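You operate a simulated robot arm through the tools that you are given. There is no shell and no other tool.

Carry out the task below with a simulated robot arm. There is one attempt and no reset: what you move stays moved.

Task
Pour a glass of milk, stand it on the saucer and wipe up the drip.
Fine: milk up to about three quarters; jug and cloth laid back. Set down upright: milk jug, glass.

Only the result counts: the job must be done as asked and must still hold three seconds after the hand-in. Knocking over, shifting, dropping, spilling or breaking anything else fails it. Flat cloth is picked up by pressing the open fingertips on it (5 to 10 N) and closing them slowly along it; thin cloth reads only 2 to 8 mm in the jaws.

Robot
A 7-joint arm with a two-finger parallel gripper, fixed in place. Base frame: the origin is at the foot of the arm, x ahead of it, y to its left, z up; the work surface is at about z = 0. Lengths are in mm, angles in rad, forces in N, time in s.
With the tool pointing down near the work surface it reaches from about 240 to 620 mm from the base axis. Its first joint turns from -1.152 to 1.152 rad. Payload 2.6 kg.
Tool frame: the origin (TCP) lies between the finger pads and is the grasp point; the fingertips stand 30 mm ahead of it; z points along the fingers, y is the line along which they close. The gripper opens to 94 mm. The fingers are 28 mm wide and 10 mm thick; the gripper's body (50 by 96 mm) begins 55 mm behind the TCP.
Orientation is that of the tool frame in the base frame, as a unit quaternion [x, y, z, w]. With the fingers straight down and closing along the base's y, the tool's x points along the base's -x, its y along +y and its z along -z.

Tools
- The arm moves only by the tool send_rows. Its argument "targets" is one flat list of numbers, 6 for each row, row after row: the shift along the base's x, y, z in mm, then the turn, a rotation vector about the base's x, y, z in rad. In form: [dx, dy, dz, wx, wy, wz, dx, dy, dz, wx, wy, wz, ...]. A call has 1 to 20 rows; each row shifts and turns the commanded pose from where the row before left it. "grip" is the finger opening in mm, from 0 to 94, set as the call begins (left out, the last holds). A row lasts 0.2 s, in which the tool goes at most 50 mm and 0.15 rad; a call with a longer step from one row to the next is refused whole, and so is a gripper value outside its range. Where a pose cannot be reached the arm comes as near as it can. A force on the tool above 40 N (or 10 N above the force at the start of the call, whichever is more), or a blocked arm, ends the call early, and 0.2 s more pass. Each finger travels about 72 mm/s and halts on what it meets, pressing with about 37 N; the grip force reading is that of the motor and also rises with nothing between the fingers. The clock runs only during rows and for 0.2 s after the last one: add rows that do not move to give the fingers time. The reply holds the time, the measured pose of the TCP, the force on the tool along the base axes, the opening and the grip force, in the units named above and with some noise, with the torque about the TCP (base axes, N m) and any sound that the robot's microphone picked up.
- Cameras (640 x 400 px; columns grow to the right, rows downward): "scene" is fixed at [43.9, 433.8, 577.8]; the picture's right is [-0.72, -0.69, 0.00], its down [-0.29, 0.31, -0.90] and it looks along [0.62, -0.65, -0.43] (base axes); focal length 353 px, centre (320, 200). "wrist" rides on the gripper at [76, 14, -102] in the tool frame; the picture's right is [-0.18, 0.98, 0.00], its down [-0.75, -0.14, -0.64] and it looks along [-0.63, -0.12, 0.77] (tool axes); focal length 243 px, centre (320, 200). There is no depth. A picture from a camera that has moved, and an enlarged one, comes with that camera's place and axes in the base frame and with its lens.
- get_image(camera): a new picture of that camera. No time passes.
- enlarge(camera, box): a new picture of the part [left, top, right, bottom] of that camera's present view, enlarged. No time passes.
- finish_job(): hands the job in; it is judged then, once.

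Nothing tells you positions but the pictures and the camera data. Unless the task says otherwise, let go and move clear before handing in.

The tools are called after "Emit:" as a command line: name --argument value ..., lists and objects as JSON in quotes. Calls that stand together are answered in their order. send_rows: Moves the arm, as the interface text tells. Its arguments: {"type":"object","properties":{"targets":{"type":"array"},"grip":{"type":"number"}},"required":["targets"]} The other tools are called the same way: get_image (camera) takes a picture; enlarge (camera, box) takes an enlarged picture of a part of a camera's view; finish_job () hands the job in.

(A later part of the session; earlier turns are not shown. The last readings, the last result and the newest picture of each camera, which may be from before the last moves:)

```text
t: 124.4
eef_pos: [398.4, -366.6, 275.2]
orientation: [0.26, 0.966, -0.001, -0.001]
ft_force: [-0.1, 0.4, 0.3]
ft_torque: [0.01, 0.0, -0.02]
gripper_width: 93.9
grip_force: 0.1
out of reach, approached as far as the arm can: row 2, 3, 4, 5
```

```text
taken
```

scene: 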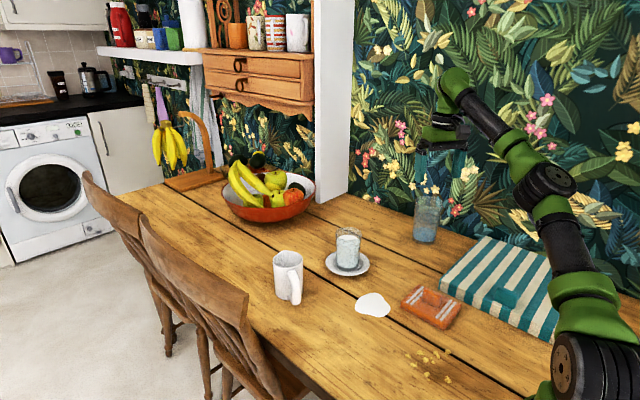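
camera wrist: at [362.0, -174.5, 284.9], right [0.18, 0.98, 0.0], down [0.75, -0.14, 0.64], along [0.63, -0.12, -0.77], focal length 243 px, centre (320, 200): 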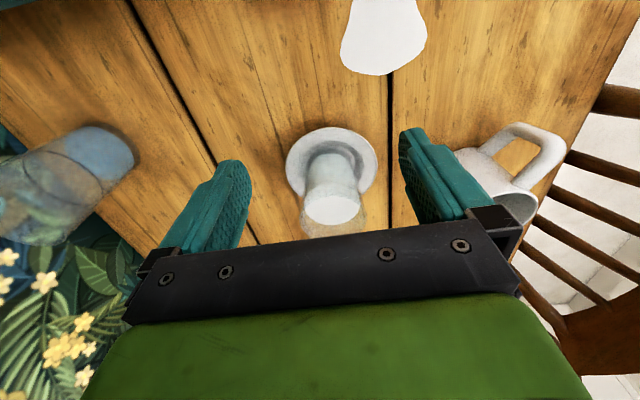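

Joint 1 looks pinned at its negative stop in every stuck pose. I'll swing back to the centre line with yaw following, so the motion is mostly joint 1, and retract there where it has room.

Emit:
send_rows --targets '[24, 27.9, 0, 0, 0, 0.0676, 21.8, 29.3, 0, 0, 0, 0.0676, 19.9, 30.6, 0, 0, 0, 0.0676, 17.8, 32, 0, 0, 0, 0.0676, 15.5, 33.1, 0, 0, 0, 0.0676, 13.3, 34.1, 0, 0, 0, 0.0676, 11, 34.8, 0, 0, 0, 0.0676, 8.6, 35.6, 0, 0, 0, 0.0676, 6.1, 36, 0, 0, 0, 0.0676, 3.7, 36.4, 0, 0, 0, 0.0676, 1.3, 36.8, 0, 0, 0, 0.0676]'

Emit:
get_image --camera "scene"

```text
t: 126.8
eef_pos: [542.2, 1.0, 275.8]
orientation: [-0.109, 0.994, 0.001, 0.001]
ft_force: [0.6, 0.6, 1.3]
ft_torque: [-0.02, -0.01, 0.01]
gripper_width: 94.1
grip_force: 0.1
```

```text
taken
```

scene: 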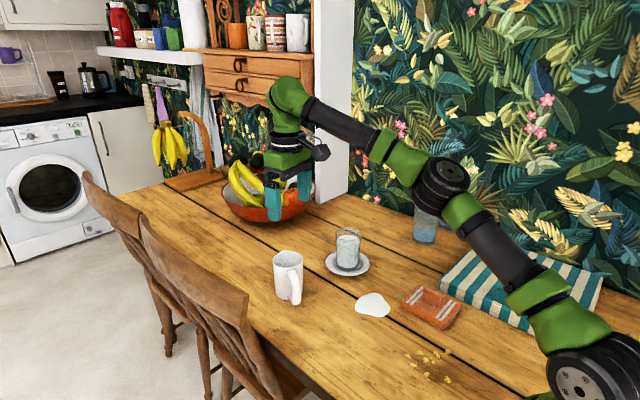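

The swing was free. Now lowering and retracting along the centre line.

Emit:
send_rows --targets '[-6, 0, -10, 0, 0, 0, -6, 0, -10, 0, 0, 0, -6, 0, -10, 0, 0, 0, -6, 0, -10, 0, 0, 0, -6, 0, -10, 0, 0, 0, -6, 0, -10, 0, 0, 0]'

Emit:
get_image --camera "scene"

```text
t: 128.2
eef_pos: [506.2, 0.1, 215.8]
orientation: [-0.109, 0.994, 0.001, 0.0]
ft_force: [0.1, 0.1, 0.1]
ft_torque: [-0.01, -0.03, 0.02]
gripper_width: 93.9
grip_force: 0.1
```

```text
taken
```

scene: 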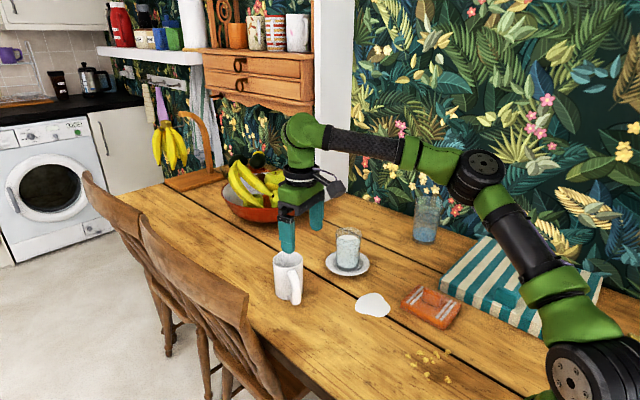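

No flags now. I'm continuing to retract along the centre.

Emit:
send_rows --targets '[-12, 0, 0, 0, 0, 0, -12, 0, 0, 0, 0, 0, -12, 0, 0, 0, 0, 0, -12, 0, 0, 0, 0, 0, -12, 0, 0, 0, 0, 0, -12, 0, 0, 0, 0, 0, -12, 0, 0, 0, 0, 0, -12, 0, 0, 0, 0, 0]'

Emit:
get_image --camera "scene"

```text
t: 130.0
eef_pos: [410.1, -1.0, 217.2]
orientation: [-0.109, 0.994, 0.0, -0.001]
ft_force: [0.1, 0.2, 0.0]
ft_torque: [0.01, 0.01, -0.03]
gripper_width: 94.1
grip_force: 0.0
```

```text
taken
```

scene: 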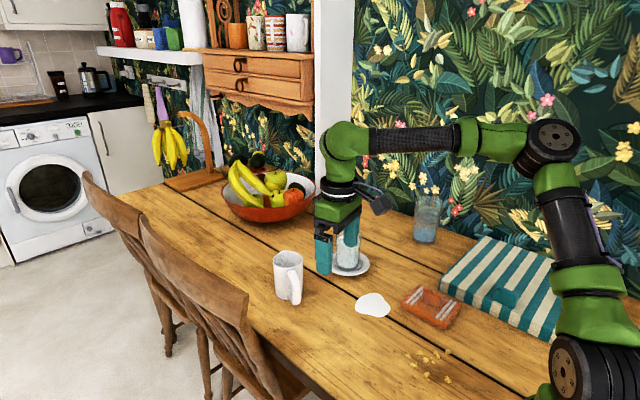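

I'm retracting to the cloth's radius, then rotating about the base toward it with the yaw following.

Emit:
send_rows --targets '[-12, 0, 0, 0, 0, 0, -12, 0, 0, 0, 0, 0, -12, 0, 0, 0, 0, 0, -12, 0, 0, 0, 0, 0]'

Emit:
send_rows --targets '[-1.1, -28.3, 0, 0, 0, -0.0785, -3.3, -28.2, 0, 0, 0, -0.0785, -5.6, -27.8, 0, 0, 0, -0.0785, -7.7, -27.3, 0, 0, 0, -0.0785]'

Emit:
get_image --camera "scene"

```text
t: 131.0
eef_pos: [362.0, -0.6, 215.6]
orientation: [-0.109, 0.994, 0.0, 0.0]
ft_force: [0.5, -0.5, -0.3]
ft_torque: [-0.01, -0.04, 0.03]
gripper_width: 94.0
grip_force: 0.1
```

```text
t: 132.0
eef_pos: [384.6, -86.4, 198.7]
orientation: [0.048, 0.999, 0.0, 0.0]
ft_force: [0.3, -0.2, 0.2]
ft_torque: [0.01, 0.03, -0.01]
gripper_width: 94.3
grip_force: 0.2
out of reach, approached as far as the arm can: row 2, 3, 4
```

```text
taken
```

scene: 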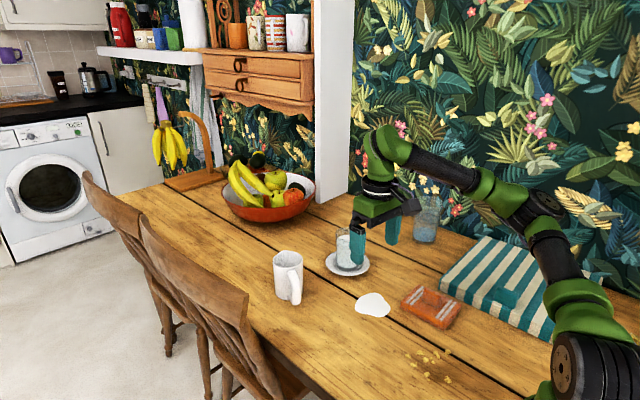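

The elbow is biased to the right, which uses up joint 1's range. I'll swing to the +y side where joint 1 has room, and watch how the elbow behaves there.

Emit:
send_rows --targets '[5.1, 28.2, 0, 0, 0, 0.0727, 3.2, 28.5, 0, 0, 0, 0.0727, 1.1, 28.5, 0, 0, 0, 0.0727, -1, 28.7, 0, 0, 0, 0.0727, -3, 28.5, 0, 0, 0, 0.0727, -5, 28, 0, 0, 0, 0.0727]'

Emit:
get_image --camera "scene"

```text
t: 133.4
eef_pos: [384.8, 84.2, 198.8]
orientation: [-0.171, 0.985, 0.001, 0.0]
ft_force: [-0.1, 0.4, 0.0]
ft_torque: [-0.01, -0.03, -0.02]
gripper_width: 94.1
grip_force: 0.1
```

```text
taken
```

scene: 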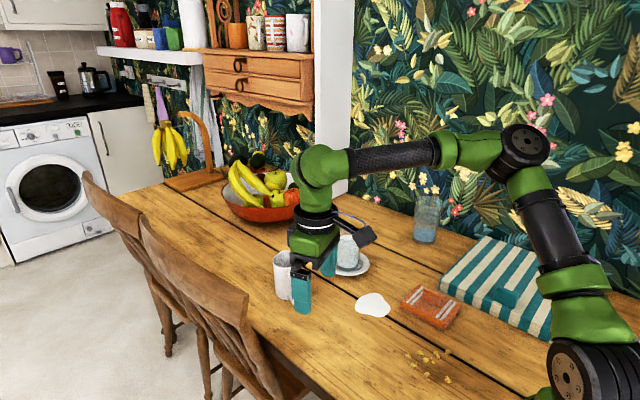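

The arm moves freely on this side. I'll try a tool roll here to see whether it raises the elbow.

Emit:
send_rows --targets '[0, -12, 4, -0.12, 0, 0, 0, -12, 4, -0.12, 0, 0, 0, -12, 4, -0.12, 0, 0, 0, -12, 4, -0.12, 0, 0, 0, -12, 4, -0.12, 0, 0, 0, -12, 4, -0.12, 0, 0]'

Emit:
get_image --camera "scene"

```text
t: 134.8
eef_pos: [385.1, 12.0, 224.2]
orientation: [-0.159, 0.922, -0.348, -0.06]
ft_force: [0.1, 0.2, 0.2]
ft_torque: [-0.01, -0.02, -0.03]
gripper_width: 94.1
grip_force: 0.0
```

```text
taken
```

scene: 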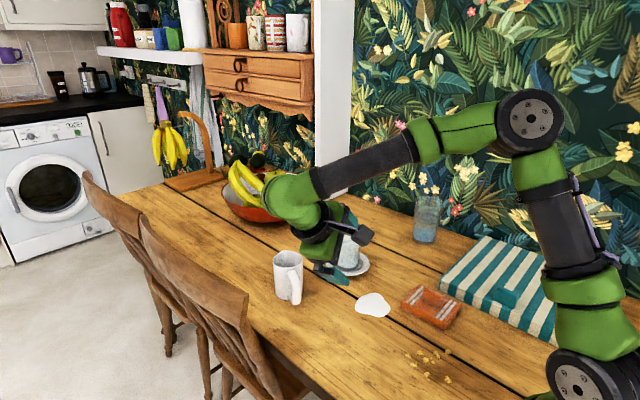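

The roll lifted the elbow back up. I'll keep the roll while swinging about the base toward the cloth side, then straighten the tool there.

Emit:
send_rows --targets '[-0.2, -27.9, 0, 0, 0, -0.0727, -2.2, -27.9, 0, 0, 0, -0.0727, -4.2, -27.7, 0, 0, 0, -0.0727, -6.2, -27.5, 0, 0, 0, -0.0727, -8.1, -26.4, 0, 0, 0, -0.0727, -10.2, -26.3, 0, 0, 0, -0.0727, -12, -25.6, 0, 0, 0, -0.0727, -13.6, -24, 0, 0, 0, -0.0727]'

Emit:
get_image --camera "scene"

```text
t: 136.6
eef_pos: [328.7, -200.8, 223.2]
orientation: [0.113, 0.929, -0.315, -0.158]
ft_force: [0.4, 0.2, -0.6]
ft_torque: [0.01, -0.02, 0.0]
gripper_width: 94.1
grip_force: 0.1
```

```text
taken
```

scene: 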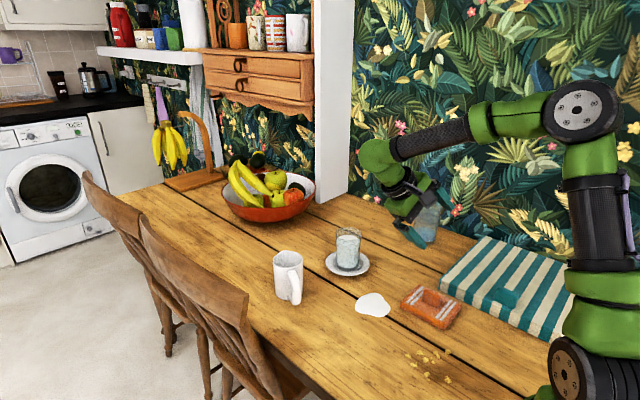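

Clean so far, with the elbow up. Now I start straightening the tool gradually at this heading.

Emit:
send_rows --targets '[0, 0, 0, 0.05, -0.0333, 0, 0, 0, 0, 0.05, -0.0333, 0, 0, 0, 0, 0.05, -0.0333, 0, 0, 0, 0, 0.05, -0.0333, 0, 0, 0, 0, 0.05, -0.0333, 0, 0, 0, 0, 0.05, -0.0333, 0]'

Emit:
get_image --camera "scene"

```text
t: 138.0
eef_pos: [328.0, -201.8, 222.8]
orientation: [0.116, 0.948, -0.265, -0.132]
ft_force: [0.1, 0.8, 0.2]
ft_torque: [0.02, 0.0, 0.04]
gripper_width: 93.9
grip_force: 0.0
out of reach, approached as far as the arm can: row 3, 4, 5, 6
```

```text
taken
```

scene: 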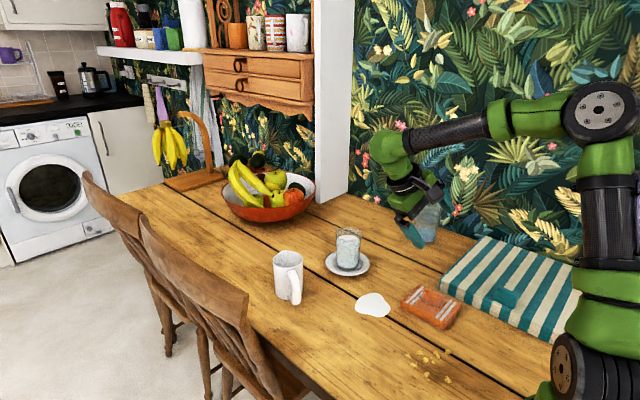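

Joint 1 hits its stop again. I'll swing back to the +y side keeping the roll, retract there until the upper arm is nearly vertical, and straighten the tool in that posture, where the wrist should do the turning.

Emit:
send_rows --targets '[13.5, 24, 0, 0, 0, 0.0727, 12, 25.2, 0, 0, 0, 0.0727, 10.1, 26.1, 0, 0, 0, 0.0727, 8.2, 26.8, 0, 0, 0, 0.0727, 6.2, 27.3, 0, 0, 0, 0.0727, 4.2, 27.6, 0, 0, 0, 0.0727, 2.3, 28, 0, 0, 0, 0.0727, 0.1, 27.9, 0, 0, 0, 0.0727, -1.8, 28, 0, 0, 0, 0.0727]'

Emit:
get_image --camera "scene"

```text
t: 140.0
eef_pos: [382.4, 39.6, 223.2]
orientation: [-0.196, 0.935, -0.294, -0.039]
ft_force: [0.9, 0.5, -1.3]
ft_torque: [0.02, -0.02, 0.03]
gripper_width: 94.0
grip_force: 0.0
```

```text
taken
```

scene: 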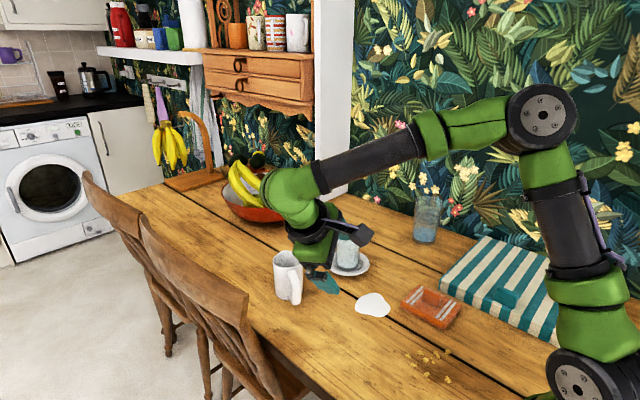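

I'm adding a little more roll to bring the elbow fully upright, then retracting.

Emit:
send_rows --targets '[0, -15, 3, -0.1, 0, 0, 0, -15, 3, -0.1, 0, 0, 0, -15, 3, -0.1, 0, 0, 0, -15, 3, -0.1, 0, 0]'

Emit:
send_rows --targets '[-10, -6, 6, 0, 0, 0, -10, -6, 6, 0, 0, 0, -10, -6, 6, 0, 0, 0, -10, -6, 6, 0, 0, 0, -10, -6, 6, 0, 0, 0, -10, -6, 6, 0, 0, 0]'

Emit:
get_image --camera "scene"

```text
t: 141.0
eef_pos: [384.0, -21.5, 235.6]
orientation: [-0.185, 0.857, -0.474, -0.078]
ft_force: [0.5, 0.9, -0.1]
ft_torque: [-0.01, 0.01, -0.01]
gripper_width: 94.1
grip_force: 0.0
```

```text
t: 142.4
eef_pos: [322.4, -55.1, 272.4]
orientation: [-0.184, 0.858, -0.473, -0.077]
ft_force: [-0.1, -0.6, 0.3]
ft_torque: [-0.03, 0.0, 0.01]
gripper_width: 93.9
grip_force: 0.0
```

```text
taken
```

scene: 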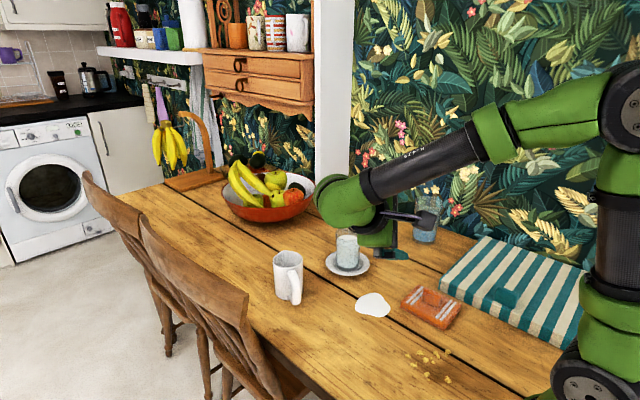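

The elbow is nearly overhead now. I'm straightening the tool here, moving the TCP moderately so the wrist does the turning.

Emit:
send_rows --targets '[0, 6, -3, 0.1, 0, 0, 0, 6, -3, 0.1, 0, 0, 0, 6, -3, 0.1, 0, 0, 0, 6, -3, 0.1, 0, 0, 0, 6, -3, 0.1, 0, 0]'

Emit:
get_image --camera "scene"

```text
t: 143.6
eef_pos: [333.6, -31.9, 253.4]
orientation: [-0.202, 0.937, -0.281, -0.043]
ft_force: [0.4, -0.4, -0.2]
ft_torque: [-0.03, -0.01, -0.02]
gripper_width: 93.8
grip_force: 0.0
out of reach, approached as far as the arm can: row 3, 5
```

```text
taken
```

scene: 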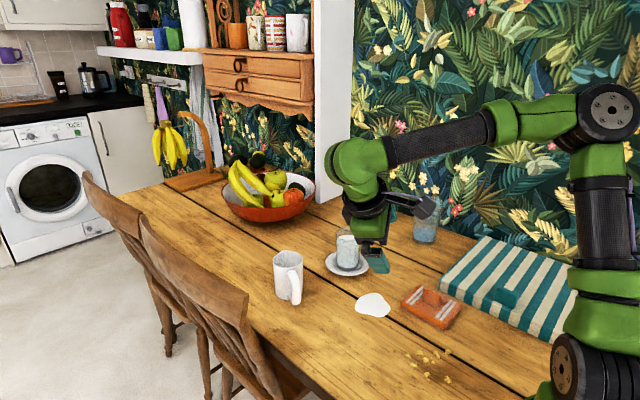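

Straightening here pushes the elbow over again, so the coupling is stronger when retracted. I'll do the opposite: roll here to raise the elbow, extend, and straighten while extended.

Emit:
send_rows --targets '[0, -8, 3, -0.1, 0, 0, 0, -8, 3, -0.1, 0, 0, 0, -8, 3, -0.1, 0, 0, 0, -8, 3, -0.1, 0, 0, 0, -8, 3, -0.1, 0, 0, 0, -8, 3, -0.1, 0, 0, 0, -8, 3, -0.1, 0, 0]'

Emit:
get_image --camera "scene"

```text
t: 145.2
eef_pos: [333.1, -88.8, 275.6]
orientation: [-0.174, 0.783, -0.585, -0.117]
ft_force: [-0.4, 0.3, 0.1]
ft_torque: [0.0, -0.01, -0.03]
gripper_width: 93.9
grip_force: 0.0
```

```text
taken
```

scene: 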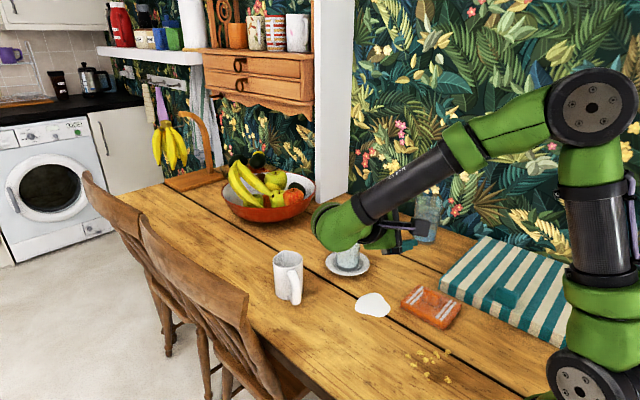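

The elbow is upright and in plane. I'm extending outward in this posture.

Emit:
send_rows --targets '[13, 2.4, 3.5, 0, 0, 0, 13, 2.4, 3.5, 0, 0, 0, 13, 2.4, 3.5, 0, 0, 0, 13, 2.4, 3.5, 0, 0, 0, 13, 2.4, 3.5, 0, 0, 0, 13, 2.4, 3.5, 0, 0, 0, 13, 2.4, 3.5, 0, 0, 0, 13, 2.4, 3.5, 0, 0, 0, 13, 2.4, 3.5, 0, 0, 0, 13, 2.4, 3.5, 0, 0, 0, 13, 2.4, 3.5, 0, 0, 0, 13, 2.4, 3.5, 0, 0, 0]'

Emit:
get_image --camera "scene"

```text
t: 147.8
eef_pos: [488.7, -58.4, 315.3]
orientation: [-0.175, 0.783, -0.585, -0.117]
ft_force: [0.6, -0.1, 0.4]
ft_torque: [0.05, -0.01, 0.03]
gripper_width: 94.2
grip_force: 0.1
```

```text
taken
```

scene: 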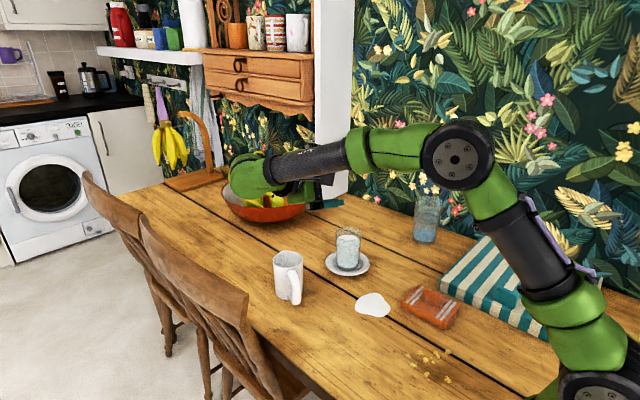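

The elbow is still in plane. I'm straightening the tool here while lowering.

Emit:
send_rows --targets '[0, 9, -9, 0.1, 0, 0, 0, 9, -9, 0.1, 0, 0, 0, 9, -9, 0.1, 0, 0, 0, 9, -9, 0.1, 0, 0, 0, 9, -9, 0.1, 0, 0, 0, 9, -9, 0.1, 0, 0]'

Emit:
get_image --camera "scene"

```text
t: 149.2
eef_pos: [488.1, -5.4, 261.9]
orientation: [-0.201, 0.922, -0.327, -0.059]
ft_force: [0.3, -0.2, -0.8]
ft_torque: [0.02, -0.01, 0.0]
gripper_width: 94.2
grip_force: 0.0
```

```text
taken
```

scene: 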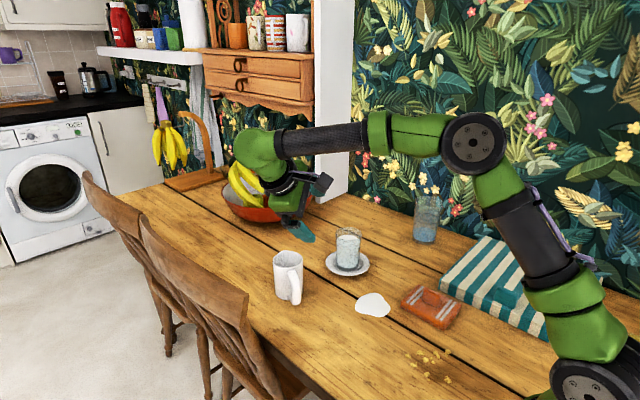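

Emit:
send_rows --targets '[0, 7, -9, 0.0967, 0.0035, 0, 0, 7, -9, 0.0967, 0.0035, 0, 0, 7, -9, 0.0967, 0.0035, 0, 0, 7, -9, 0.0967, 0.0035, 0, 0, 7, -9, 0.0967, 0.0035, 0, 0, 7, -9, 0.0967, 0.0035, 0, 0, 7, -9, 0.0967, 0.0035, 0]'

Emit:
get_image --camera "scene"

```text
t: 150.8
eef_pos: [488.3, 43.7, 199.3]
orientation: [-0.214, 0.977, 0.001, -0.001]
ft_force: [-2.0, -0.7, 0.4]
ft_torque: [-0.01, 0.02, 0.02]
gripper_width: 93.8
grip_force: 0.0
```

```text
taken
```

scene: 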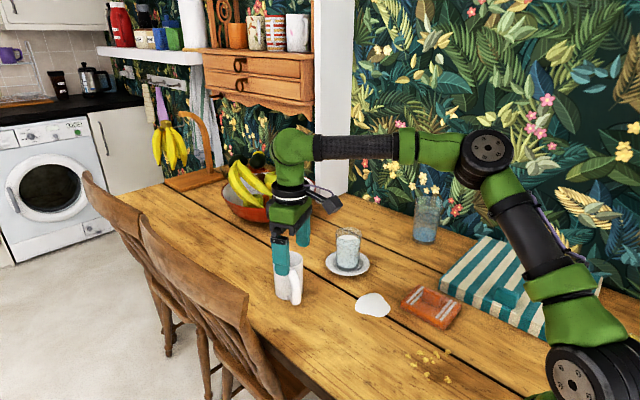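

The tool is straight again and the elbow is upright. Now I'm retracting to the cloth's radius.

Emit:
send_rows --targets '[-13, -1.3, 0, 0, 0, 0, -13, -1.3, 0, 0, 0, 0, -13, -1.3, 0, 0, 0, 0, -13, -1.3, 0, 0, 0, 0, -13, -1.3, 0, 0, 0, 0, -13, -1.3, 0, 0, 0, 0, -13, -1.3, 0, 0, 0, 0, -13, -1.3, 0, 0, 0, 0, -13, -1.3, 0, 0, 0, 0]'

Emit:
get_image --camera "scene"

```text
t: 152.8
eef_pos: [372.2, 31.4, 198.0]
orientation: [-0.213, 0.977, 0.0, -0.002]
ft_force: [-0.4, -0.1, -0.1]
ft_torque: [-0.03, -0.01, 0.02]
gripper_width: 94.3
grip_force: 0.1
```

```text
taken
```

scene: 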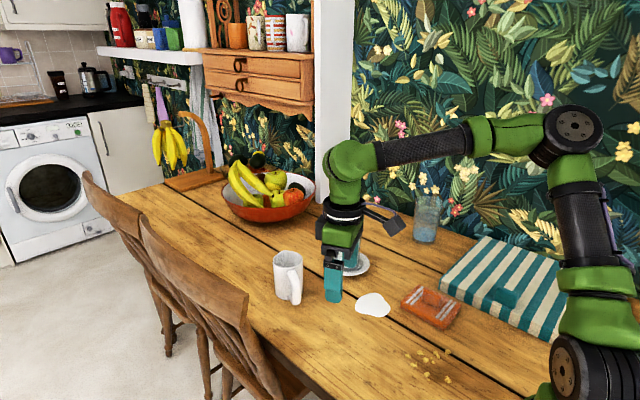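

The elbow stays up this time. I'm swinging about the base toward the cloth.

Emit:
send_rows --targets '[1.3, -28.1, 0, 0, 0, -0.0752, -0.8, -28.1, 0, 0, 0, -0.0752, -2.9, -27.8, 0, 0, 0, -0.0752, -5, -27.6, 0, 0, 0, -0.0752, -7.1, -27.1, 0, 0, 0, -0.0752, -9.2, -27.2, 0, 0, 0, -0.0752]'

Emit:
get_image --camera "scene"

```text
t: 154.2
eef_pos: [392.5, -108.0, 187.0]
orientation: [0.011, 1.0, 0.0, 0.0]
ft_force: [0.1, -0.9, 0.0]
ft_torque: [-0.01, -0.02, -0.02]
gripper_width: 94.0
grip_force: 0.1
out of reach, approached as far as the arm can: row 4, 5, 6
```

```text
taken
```

scene: 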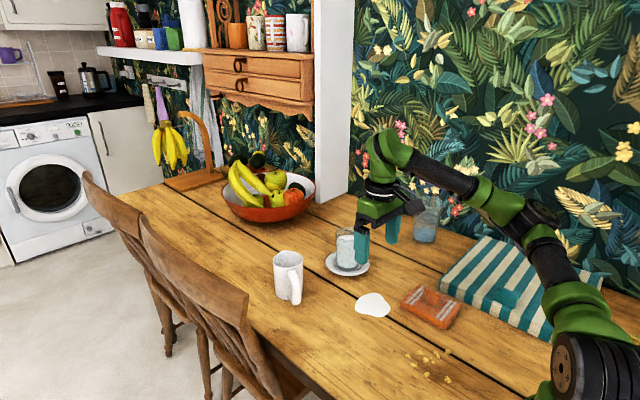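

The stop is still joint 1, because the elbow leans right more than I estimated. Yaw turns made with the wrist high should swing the elbow the other way, and a grasp yawed 180° works equally well on the tab. I'll go up on the centre line and turn the yaw negative there.

Emit:
send_rows --targets '[6.5, 27.6, 3, 0, 0, 0.07, 4.6, 28, 3, 0, 0, 0.07, 2.7, 28.3, 3, 0, 0, 0.07, 0.7, 28.4, 3, 0, 0, 0.07, -1.3, 28.3, 3, 0, 0, 0.07, -3, 0, 14, 0, 0, 0, -3, 0, 14, 0, 0, 0, -3, 0, 14, 0, 0, 0, -3, 0, 14, 0, 0, 0, -3, 0, 14, 0, 0, 0, -3, 0, 14, 0, 0, 0, -3, 0, 14, 0, 0, 0, -3, 0, 14, 0, 0, 0, -3, 0, 14, 0, 0, 0]'

Emit:
get_image --camera "scene"

```text
t: 157.2
eef_pos: [397.8, 33.2, 237.6]
orientation: [-0.163, 0.987, 0.0, -0.001]
ft_force: [-0.6, -0.4, -0.2]
ft_torque: [-0.01, 0.03, 0.03]
gripper_width: 93.9
grip_force: 0.1
out of reach, approached as far as the arm can: row 8, 9, 10, 11, 12, 13, 14
```

```text
taken
```

scene: 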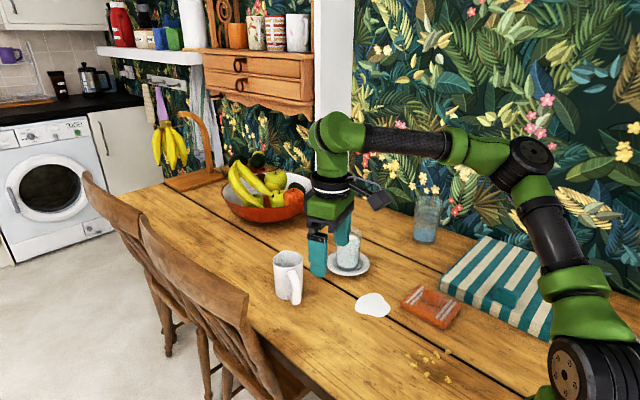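

Something else is limiting upward motion here. I'll try the negative yaw turn in this free-air pose and see how the elbow responds.

Emit:
send_rows --targets '[0, 0, -3, 0, 0, -0.14, 0, 0, -3, 0, 0, -0.14, 0, 0, -3, 0, 0, -0.14, 0, 0, 0, 0, 0, -0.14, 0, 0, 0, 0, 0, -0.14, 0, 0, 0, 0, 0, -0.14, 0, 0, 0, 0, 0, -0.14, 0, 0, 0, 0, 0, -0.14]'

Emit:
get_image --camera "scene"

```text
t: 159.0
eef_pos: [399.1, 31.9, 227.9]
orientation: [0.386, 0.922, 0.001, -0.001]
ft_force: [0.4, 0.1, 0.1]
ft_torque: [-0.02, 0.0, 0.01]
gripper_width: 94.3
grip_force: 0.2
```

```text
taken
```

scene: 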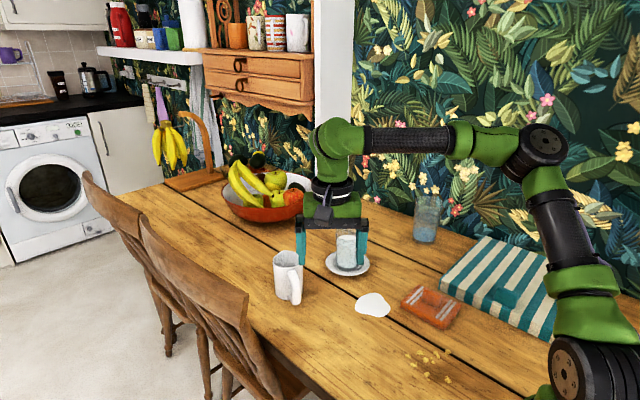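

Turning the yaw negative does lift the elbow. I'm continuing the turn toward -180°.

Emit:
send_rows --targets '[0, 0, 0, 0, 0, -0.147, 0, 0, 0, 0, 0, -0.147, 0, 0, 0, 0, 0, -0.147, 0, 0, 0, 0, 0, -0.147, 0, 0, 0, 0, 0, -0.147, 0, 0, 0, 0, 0, -0.147, 0, 0, 0, 0, 0, -0.147, 0, 0, 0, 0, 0, -0.147, 0, 0, 0, 0, 0, -0.147, 0, 0, 0, 0, 0, -0.147, 0, 0, 0, 0, 0, -0.147, 0, 0, 0, 0, 0, -0.147, 0, 0, 0, 0, 0, -0.147, 0, 0, 0, 0, 0, -0.147, 0, 0, 0, 0, 0, -0.147, 0, 0, 0, 0, 0, -0.147]'

Emit:
get_image --camera "scene"

```text
t: 162.4
eef_pos: [397.9, 32.2, 228.0]
orientation: [1.0, -0.002, 0.002, 0.0]
ft_force: [0.0, 0.3, -0.4]
ft_torque: [-0.05, 0.0, -0.02]
gripper_width: 94.1
grip_force: 0.1
```

```text
taken
```

scene: 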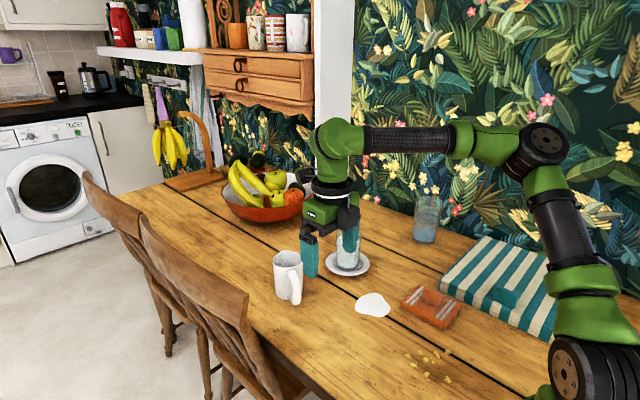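

The yaw turn itself doesn't move the elbow. But rolling about the tool axis while the tool points forward should share between wrist and elbow, and that can be undone later with pure yaw. I'll pitch the tool forward here, well above everything.

Emit:
send_rows --targets '[26.5, 0, 1.7, 0, -0.1309, 0, 26, 0, 5.2, 0, -0.1309, 0, 25.1, 0, 8.5, 0, -0.1309, 0, 23.8, 0, 11.8, 0, -0.1309, 0, 22.1, 0, 14.7, 0, -0.1309, 0, 20, 0, 17.5, 0, -0.1309, 0, 17.5, 0, 20, 0, -0.1309, 0, 14.7, 0, 22.1, 0, -0.1309, 0, 11.8, 0, 23.8, 0, -0.1309, 0, 8.5, 0, 25.1, 0, -0.1309, 0]'

Emit:
get_image --camera "scene"

```text
t: 164.6
eef_pos: [594.2, 32.9, 379.2]
orientation: [0.792, 0.0, 0.61, -0.001]
ft_force: [-0.2, -0.5, 0.1]
ft_torque: [0.0, 0.03, 0.0]
gripper_width: 94.2
grip_force: 0.0
```

```text
taken
```

scene: 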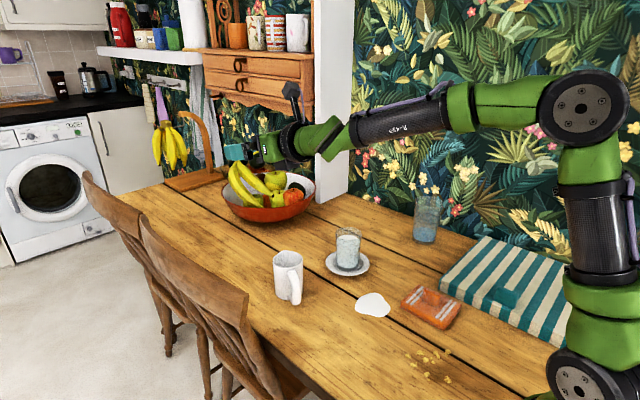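

The forward pitch brought the elbow upright. Now a negative roll about the forward axis in this pose, watching the elbow.

Emit:
send_rows --targets '[0, 0, 0, -0.15, 0, 0, 0, 0, 0, -0.15, 0, 0, 0, 0, 0, -0.15, 0, 0, 0, 0, 0, -0.15, 0, 0, 0, 0, 0, -0.15, 0, 0, 0, 0, 0, -0.15, 0, 0, 0, 0, 0, -0.15, 0, 0]'

Emit:
get_image --camera "scene"

```text
t: 166.2
eef_pos: [594.3, 31.3, 378.4]
orientation: [0.686, 0.307, 0.527, 0.397]
ft_force: [-0.1, 0.2, -0.4]
ft_torque: [0.0, -0.01, -0.01]
gripper_width: 94.1
grip_force: 0.0
```

```text
taken
```

scene: 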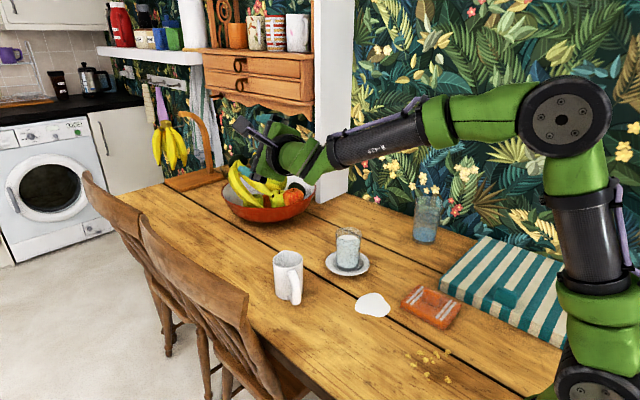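

The elbow has moved toward the left. Now I'm pitching the tool back down with the wrist held in place.

Emit:
send_rows --targets '[-5.1, -3.8, -26, 0.0292, 0.1277, 0, -8.3, -3.1, -25.1, 0.0292, 0.1277, 0, -11.5, -2.4, -23.8, 0.0292, 0.1277, 0, -14.3, -1.7, -22.1, 0.0292, 0.1277, 0, -17.1, -1.1, -20, 0.0292, 0.1277, 0, -19.5, -0.5, -17.5, 0.0292, 0.1277, 0, -21.5, -0.1, -14.7, 0.0292, 0.1277, 0, -23.2, 0.3, -11.8, 0.0292, 0.1277, 0, -24.5, 0.6, -8.5, 0.0292, 0.1277, 0, -25.4, 0.8, -5.2, 0.0292, 0.1277, 0, -25.8, 0.9, -1.7, 0.0292, 0.1277, 0]'

Emit:
get_image --camera "scene"

```text
t: 168.6
eef_pos: [397.4, 20.8, 202.5]
orientation: [0.914, 0.406, 0.0, 0.001]
ft_force: [-0.2, -0.2, 1.0]
ft_torque: [0.03, 0.01, -0.02]
gripper_width: 94.0
grip_force: 0.0
```

```text
taken
```

scene: 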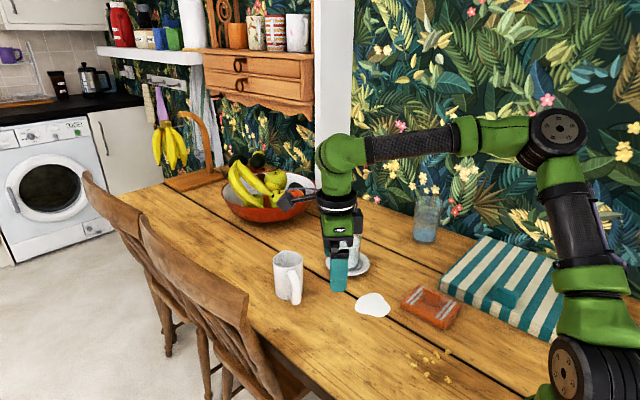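

That helped somewhat. I'm repeating the loop with a larger roll: pitch forward first.

Emit:
send_rows --targets '[26.5, 0, 1.7, 0, -0.1309, 0, 26, 0, 5.2, 0, -0.1309, 0, 25.1, 0, 8.5, 0, -0.1309, 0, 23.8, 0, 11.8, 0, -0.1309, 0, 22.1, 0, 14.7, 0, -0.1309, 0, 20, 0, 17.5, 0, -0.1309, 0, 17.5, 0, 20, 0, -0.1309, 0, 14.7, 0, 22.1, 0, -0.1309, 0, 11.8, 0, 23.8, 0, -0.1309, 0, 8.5, 0, 25.1, 0, -0.1309, 0]'

Emit:
send_rows --targets '[0, 0, 0, -0.15, 0, 0, 0, 0, 0, -0.15, 0, 0, 0, 0, 0, -0.15, 0, 0, 0, 0, 0, -0.15, 0, 0, 0, 0, 0, -0.15, 0, 0, 0, 0, 0, -0.15, 0, 0, 0, 0, 0, -0.15, 0, 0, 0, 0, 0, -0.15, 0, 0]'

Emit:
get_image --camera "scene"

```text
t: 170.8
eef_pos: [593.7, 24.7, 353.3]
orientation: [0.725, 0.322, 0.555, 0.249]
ft_force: [-0.3, 0.3, 0.3]
ft_torque: [0.01, -0.01, 0.03]
gripper_width: 94.2
grip_force: 0.0
```

```text
t: 172.6
eef_pos: [595.3, 21.9, 352.2]
orientation: [0.457, 0.58, 0.276, 0.615]
ft_force: [-0.2, -0.5, -0.3]
ft_torque: [-0.01, -0.01, 0.0]
gripper_width: 94.1
grip_force: 0.1
```

```text
taken
```

scene: 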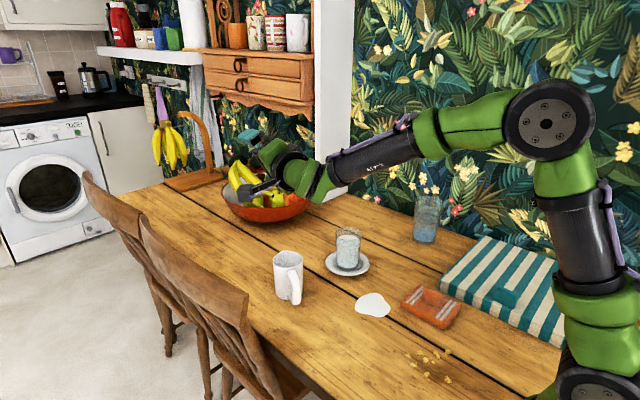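

The elbow is now in plane, even slightly left. I'm pitching the tool back down.

Emit:
send_rows --targets '[-4.2, -4, -26.9, 0.0327, 0.1305, 0, -7.7, -3.1, -26.1, 0.0327, 0.1305, 0, -11, -2.3, -24.8, 0.0327, 0.1305, 0, -14.1, -1.5, -23.1, 0.0327, 0.1305, 0, -17, -0.7, -20.9, 0.0327, 0.1305, 0, -19.8, 0, -18.6, 0.0327, 0.1305, 0, -21.7, 0.4, -15.5, 0.0327, 0.1305, 0, -23.6, 0.9, -12.3, 0.0327, 0.1305, 0, -24.9, 1.2, -9, 0.0327, 0.1305, 0, -25.9, 1.5, -5.5, 0.0327, 0.1305, 0, -26.4, 1.6, -1.8, 0.0327, 0.1305, 0]'

Emit:
get_image --camera "scene"

```text
t: 175.0
eef_pos: [397.0, 16.4, 167.5]
orientation: [0.62, 0.784, 0.0, 0.0]
ft_force: [-0.4, -0.3, 0.8]
ft_torque: [-0.03, -0.05, 0.01]
gripper_width: 93.9
grip_force: 0.1
```

```text
taken
```

scene: 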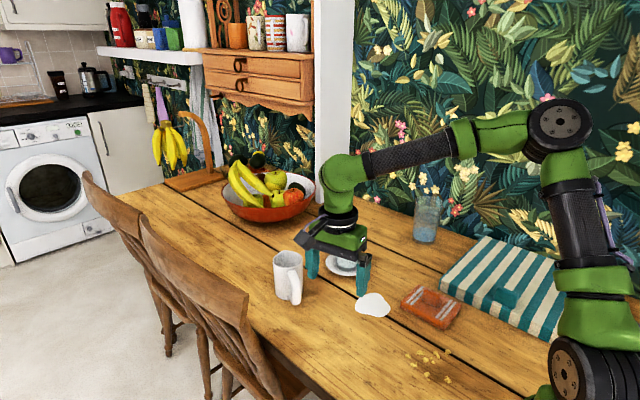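

Let me look closely at the elbow disc to judge its orientation.

Emit:
enlarge --camera "scene" --box '[420, 60, 640, 400]'

```text
1.18 times, centred on (530, 230) of scene
camera zoom: at [43.9, 433.8, 577.8], right [-0.72, -0.69, 0.0], down [-0.29, 0.31, -0.9], along [0.62, -0.65, -0.43], focal length 415 px, centre (73, 165)
```

zoom: 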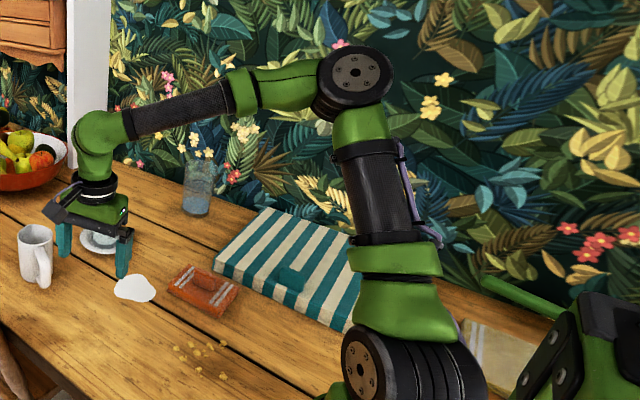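

The shoulder disc shows joint 1 already near -60° while the upper arm is almost vertical, so joints 1 and 3 are fighting each other. Swinging to +y while extended is mostly joint 1, and swinging back while retracted splits between the two, so that should unwind it. I extend first.

Emit:
send_rows --targets '[13, 0, 6, 0, 0, 0, 13, 0, 6, 0, 0, 0, 13, 0, 6, 0, 0, 0, 13, 0, 6, 0, 0, 0, 13, 0, 6, 0, 0, 0, 13, 0, 6, 0, 0, 0, 13, 0, 6, 0, 0, 0, 13, 0, 6, 0, 0, 0, 13, 0, 6, 0, 0, 0, 13, 0, 6, 0, 0, 0, 13, 0, 6, 0, 0, 0]'

Emit:
enlarge --camera "scene" --box '[240, 60, 640, 400]'

```text
t: 177.4
eef_pos: [540.5, 16.0, 233.8]
orientation: [0.619, 0.785, 0.0, 0.0]
ft_force: [1.0, -0.2, 0.3]
ft_torque: [0.03, 0.01, -0.03]
gripper_width: 93.7
grip_force: 0.1
```

```text
1.18 times, centred on (440, 230) of scene
camera zoom: at [43.9, 433.8, 577.8], right [-0.72, -0.69, 0.0], down [-0.29, 0.31, -0.9], along [0.62, -0.65, -0.43], focal length 415 px, centre (179, 165)
```

zoom: 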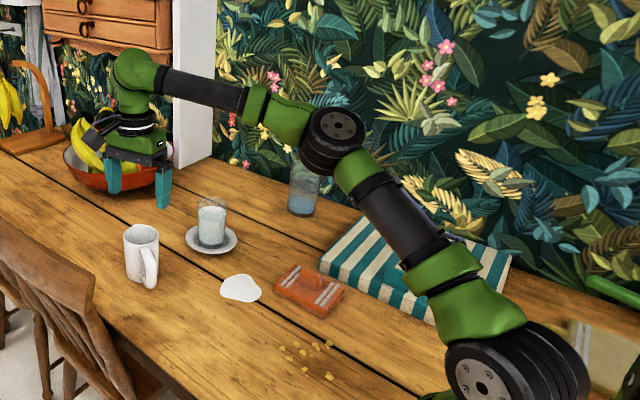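

Joint 1 is less extreme when extended. I'm swinging toward +y here, high above the chairs.

Emit:
send_rows --targets '[-2.5, 37.7, 4, 0, 0, 0.0698, -5, 37.4, 4, 0, 0, 0.0698, -7.7, 36.9, 4, 0, 0, 0.0698, -10.2, 36.4, 4, 0, 0, 0.0698, -12.7, 35.5, 4, 0, 0, 0.0698]'

Emit:
get_image --camera "scene"

```text
t: 178.6
eef_pos: [502.9, 201.6, 254.2]
orientation: [0.474, 0.88, -0.001, 0.0]
ft_force: [0.5, -0.4, 0.9]
ft_torque: [-0.02, 0.01, -0.02]
gripper_width: 94.1
grip_force: 0.1
```

```text
taken
```

scene: 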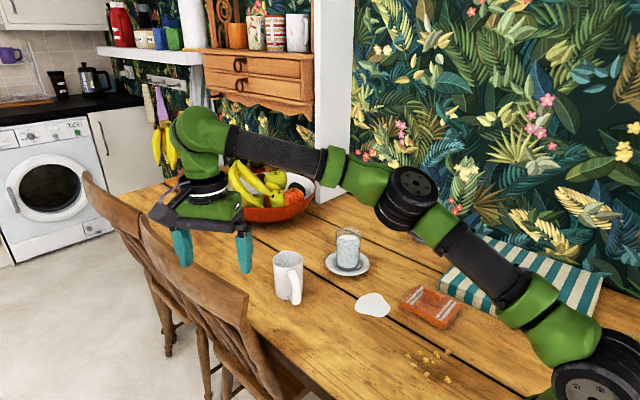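

The elbow plane is nearly horizontal here, so joint 3 is wound up. Rolling the tool about the arm's axis while extended should unwind joint 3, so I roll here with the wrist held in place.

Emit:
send_rows --targets '[7.5, -18.8, 1, -0.0928, -0.0371, 0, 7.5, -18.7, 3, -0.0928, -0.0371, 0, 7.3, -18.3, 5, -0.0928, -0.0371, 0, 7.1, -17.7, 6.9, -0.0928, -0.0371, 0, 6.8, -17, 8.8, -0.0928, -0.0371, 0, 6.4, -16.1, 10.6, -0.0928, -0.0371, 0, 6, -15, 12.3, -0.0928, -0.0371, 0, 5.5, -13.8, 13.8, -0.0928, -0.0371, 0, 5, -12.4, 15.2, -0.0928, -0.0371, 0, 4.4, -11, 16.5, -0.0928, -0.0371, 0, 3.7, -9.4, 17.6, -0.0928, -0.0371, 0, 3.1, -7.7, 18.5, -0.0928, -0.0371, 0]'

Emit:
get_image --camera "scene"

```text
t: 181.2
eef_pos: [572.3, 24.1, 383.6]
orientation: [0.391, 0.727, -0.363, 0.433]
ft_force: [-0.3, 0.7, -0.2]
ft_torque: [0.02, 0.01, -0.01]
gripper_width: 94.2
grip_force: 0.1
```

```text
taken
```

scene: 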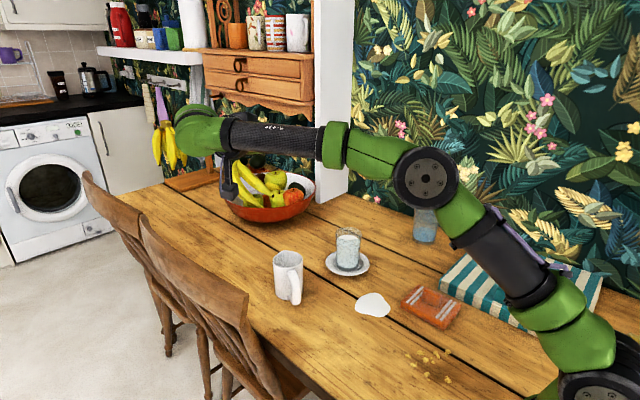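

That brought the arm plane upright with the elbow up. Now I retract in this posture along the same radial.

Emit:
send_rows --targets '[-12.2, -4.9, -3.6, 0, 0, 0, -12.2, -4.9, -3.6, 0, 0, 0, -12.2, -4.9, -3.6, 0, 0, 0, -12.2, -4.9, -3.6, 0, 0, 0, -12.2, -4.9, -3.6, 0, 0, 0, -12.2, -4.9, -3.6, 0, 0, 0, -12.2, -4.9, -3.6, 0, 0, 0, -12.2, -4.9, -3.6, 0, 0, 0, -12.2, -4.9, -3.6, 0, 0, 0, -12.2, -4.9, -3.6, 0, 0, 0, -12.2, -4.9, -3.6, 0, 0, 0, -12.2, -4.9, -3.6, 0, 0, 0, -12.2, -4.9, -3.6, 0, 0, 0, -12.2, -4.9, -3.6, 0, 0, 0]'

Emit:
enlarge --camera "scene" --box '[240, 60, 640, 400]'

```text
t: 184.2
eef_pos: [401.7, -45.1, 332.7]
orientation: [0.391, 0.727, -0.362, 0.434]
ft_force: [-0.2, 0.1, 0.8]
ft_torque: [0.0, 0.01, 0.0]
gripper_width: 94.2
grip_force: 0.2
```

```text
1.18 times, centred on (440, 230) of scene
camera zoom: at [43.9, 433.8, 577.8], right [-0.72, -0.69, 0.0], down [-0.29, 0.31, -0.9], along [0.62, -0.65, -0.43], focal length 415 px, centre (179, 165)
```

zoom: 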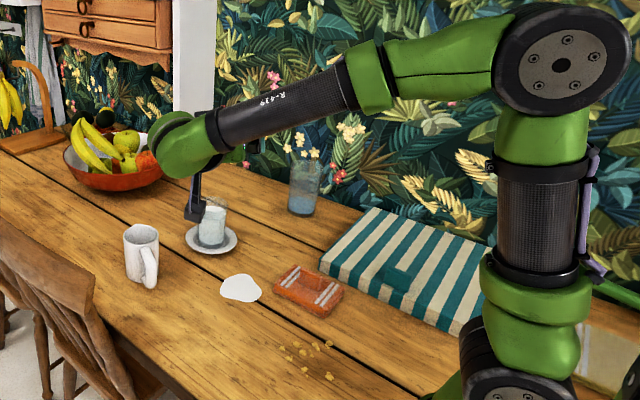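

The upper arm is vertical and the elbow upright. Now I straighten the tool here, in two halves.

Emit:
send_rows --targets '[-3.1, 0.7, -18.5, 0.0928, 0.0371, 0, -3.7, 2.4, -17.6, 0.0928, 0.0371, 0, -4.4, 4, -16.5, 0.0928, 0.0371, 0, -5, 5.4, -15.2, 0.0928, 0.0371, 0, -5.5, 6.8, -13.8, 0.0928, 0.0371, 0, -6, 8, -12.3, 0.0928, 0.0371, 0]'

Emit:
enlarge --camera "scene" --box '[240, 60, 640, 400]'

```text
t: 185.6
eef_pos: [374.2, -17.0, 239.5]
orientation: [0.452, 0.842, -0.19, 0.226]
ft_force: [-0.4, -0.5, 1.1]
ft_torque: [-0.02, -0.01, 0.03]
gripper_width: 94.1
grip_force: 0.0
```

```text
1.18 times, centred on (440, 230) of scene
camera zoom: at [43.9, 433.8, 577.8], right [-0.72, -0.69, 0.0], down [-0.29, 0.31, -0.9], along [0.62, -0.65, -0.43], focal length 415 px, centre (179, 165)
```

zoom: 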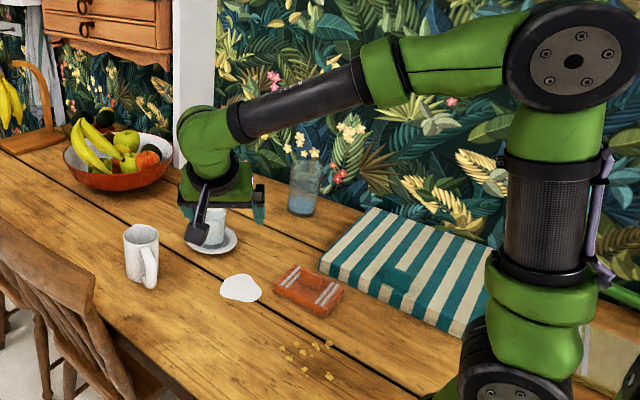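

Excellent, the elbow stays upright. Finishing the straightening.

Emit:
send_rows --targets '[-6.4, 9.1, -10.6, 0.0928, 0.0371, 0, -6.8, 10, -8.8, 0.0928, 0.0371, 0, -7.1, 10.7, -6.9, 0.0928, 0.0371, 0, -7.3, 11.3, -5, 0.0928, 0.0371, 0, -7.5, 11.7, -3, 0.0928, 0.0371, 0, -7.5, 11.8, -1, 0.0928, 0.0371, 0]'

Emit:
enlarge --camera "scene" --box '[240, 60, 640, 400]'

```text
t: 187.0
eef_pos: [336.4, 42.0, 200.4]
orientation: [0.468, 0.883, -0.026, 0.013]
ft_force: [0.9, 0.4, 0.1]
ft_torque: [0.02, 0.0, 0.0]
gripper_width: 94.2
grip_force: 0.0
out of reach, approached as far as the arm can: row 1, 2
```

```text
1.18 times, centred on (440, 230) of scene
camera zoom: at [43.9, 433.8, 577.8], right [-0.72, -0.69, 0.0], down [-0.29, 0.31, -0.9], along [0.62, -0.65, -0.43], focal length 415 px, centre (179, 165)
```

zoom: 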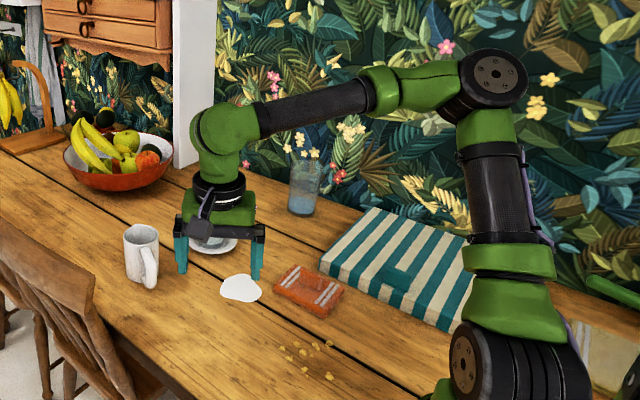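

I think I understand now: the wrist flipped to its mirrored branch during the pour, and the forearm roll hits its limit before the tool can point straight down with the elbow up. To un-flip it, I'll roll the tool to point right, sweep it through straight-ahead to pointing left, then roll it down. First, roll to point right.

Emit:
send_rows --targets '[3.2, -20, 1, -0.098, -0.016, 0, 3.2, -19.8, 3, -0.098, -0.016, 0, 3.2, -19.4, 5, -0.098, -0.016, 0, 3.1, -18.9, 6.9, -0.098, -0.016, 0, 2.9, -18.1, 8.8, -0.098, -0.016, 0, 2.8, -17.1, 10.6, -0.098, -0.016, 0, 2.6, -16, 12.3, -0.098, -0.016, 0, 2.4, -14.7, 13.8, -0.098, -0.016, 0, 2.1, -13.2, 15.2, -0.098, -0.016, 0, 1.9, -11.6, 16.5, -0.098, -0.016, 0, 1.6, -10, 17.6, -0.098, -0.016, 0, 1.3, -8.2, 18.5, -0.098, -0.016, 0, 1, -6.3, 19.3, -0.098, -0.016, 0, 0.7, -4.3, 19.8, -0.098, -0.016, 0, 0.4, -2.5, 20.2, -0.098, -0.016, 0]'

Emit:
get_image --camera "scene"

```text
t: 190.2
eef_pos: [369.0, -157.7, 389.3]
orientation: [0.338, 0.63, -0.56, 0.42]
ft_force: [0.0, 0.3, -0.5]
ft_torque: [-0.01, -0.04, -0.02]
gripper_width: 93.8
grip_force: 0.0
```

```text
taken
```

scene: 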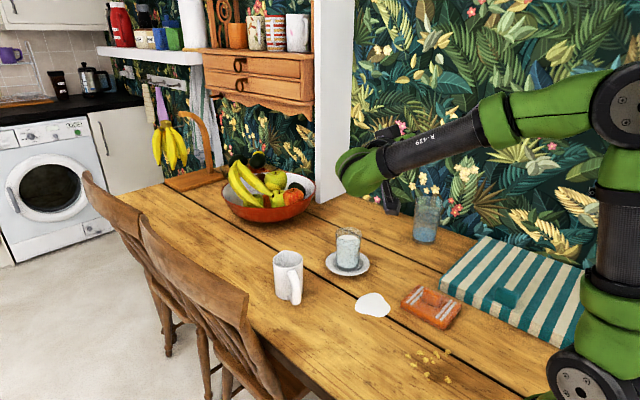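

That worked with no flags, and the tool now points right with the elbow up. Next I sweep it in the forearm's plane toward straight ahead.

Emit:
send_rows --targets '[25.5, 6.1, -11, 0.0539, 0.0056, 0.1292, 24.5, 9.9, -10.6, 0.0539, 0.0056, 0.1292, 22.9, 13.6, -10.1, 0.0539, 0.0056, 0.1292, 20.9, 16.9, -9.5, 0.0539, 0.0056, 0.1292, 18.4, 19.9, -8.5, 0.0539, 0.0056, 0.1292, 15.6, 22.5, -7.5, 0.0539, 0.0056, 0.1292, 12.6, 24.8, -6.3, 0.0539, 0.0056, 0.1292]'

Emit:
get_image --camera "scene"

```text
t: 191.8
eef_pos: [509.6, -44.0, 324.3]
orientation: [0.09, 0.812, -0.202, 0.54]
ft_force: [0.3, -0.3, -0.3]
ft_torque: [0.01, 0.0, 0.01]
gripper_width: 93.9
grip_force: 0.1
```

```text
taken
```

scene: 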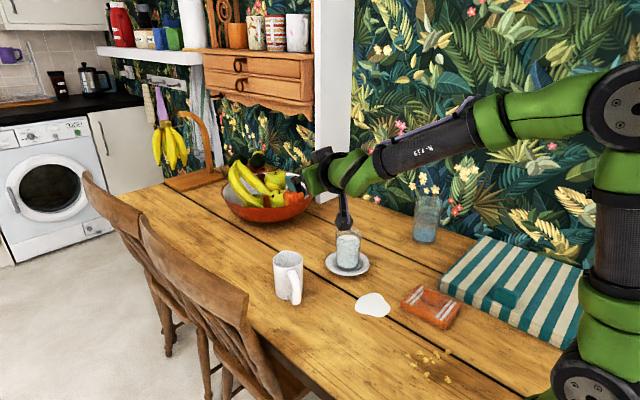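

Clear of everything. I'm continuing through the straight-ahead direction toward the left.

Emit:
send_rows --targets '[9.2, 26.4, -5, 0.0539, 0.0056, 0.1292, 5.7, 27.7, -3.5, 0.0539, 0.0056, 0.1292, 2, 28.2, -2.1, 0.0539, 0.0056, 0.1292, -1.6, 28.4, -0.5, 0.0539, 0.0056, 0.1292, -5.3, 28, 1, 0.0539, 0.0056, 0.1292, -8.8, 26.9, 2.5, 0.0539, 0.0056, 0.1292]'

Emit:
get_image --camera "scene"

```text
t: 193.2
eef_pos: [510.6, 119.7, 316.8]
orientation: [-0.141, 0.816, 0.144, 0.541]
ft_force: [-0.7, 0.5, 0.1]
ft_torque: [-0.02, 0.02, -0.02]
gripper_width: 94.2
grip_force: 0.0
```

```text
taken
```

scene: 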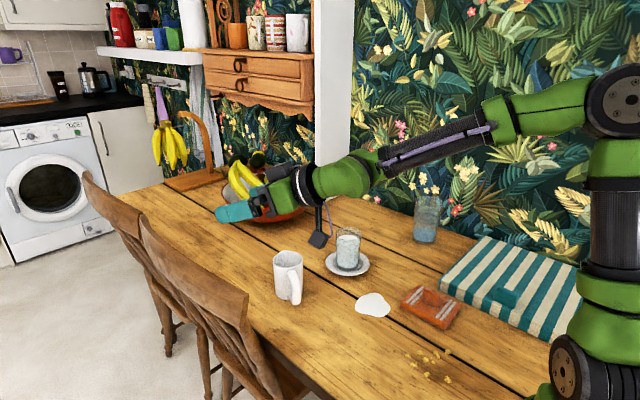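

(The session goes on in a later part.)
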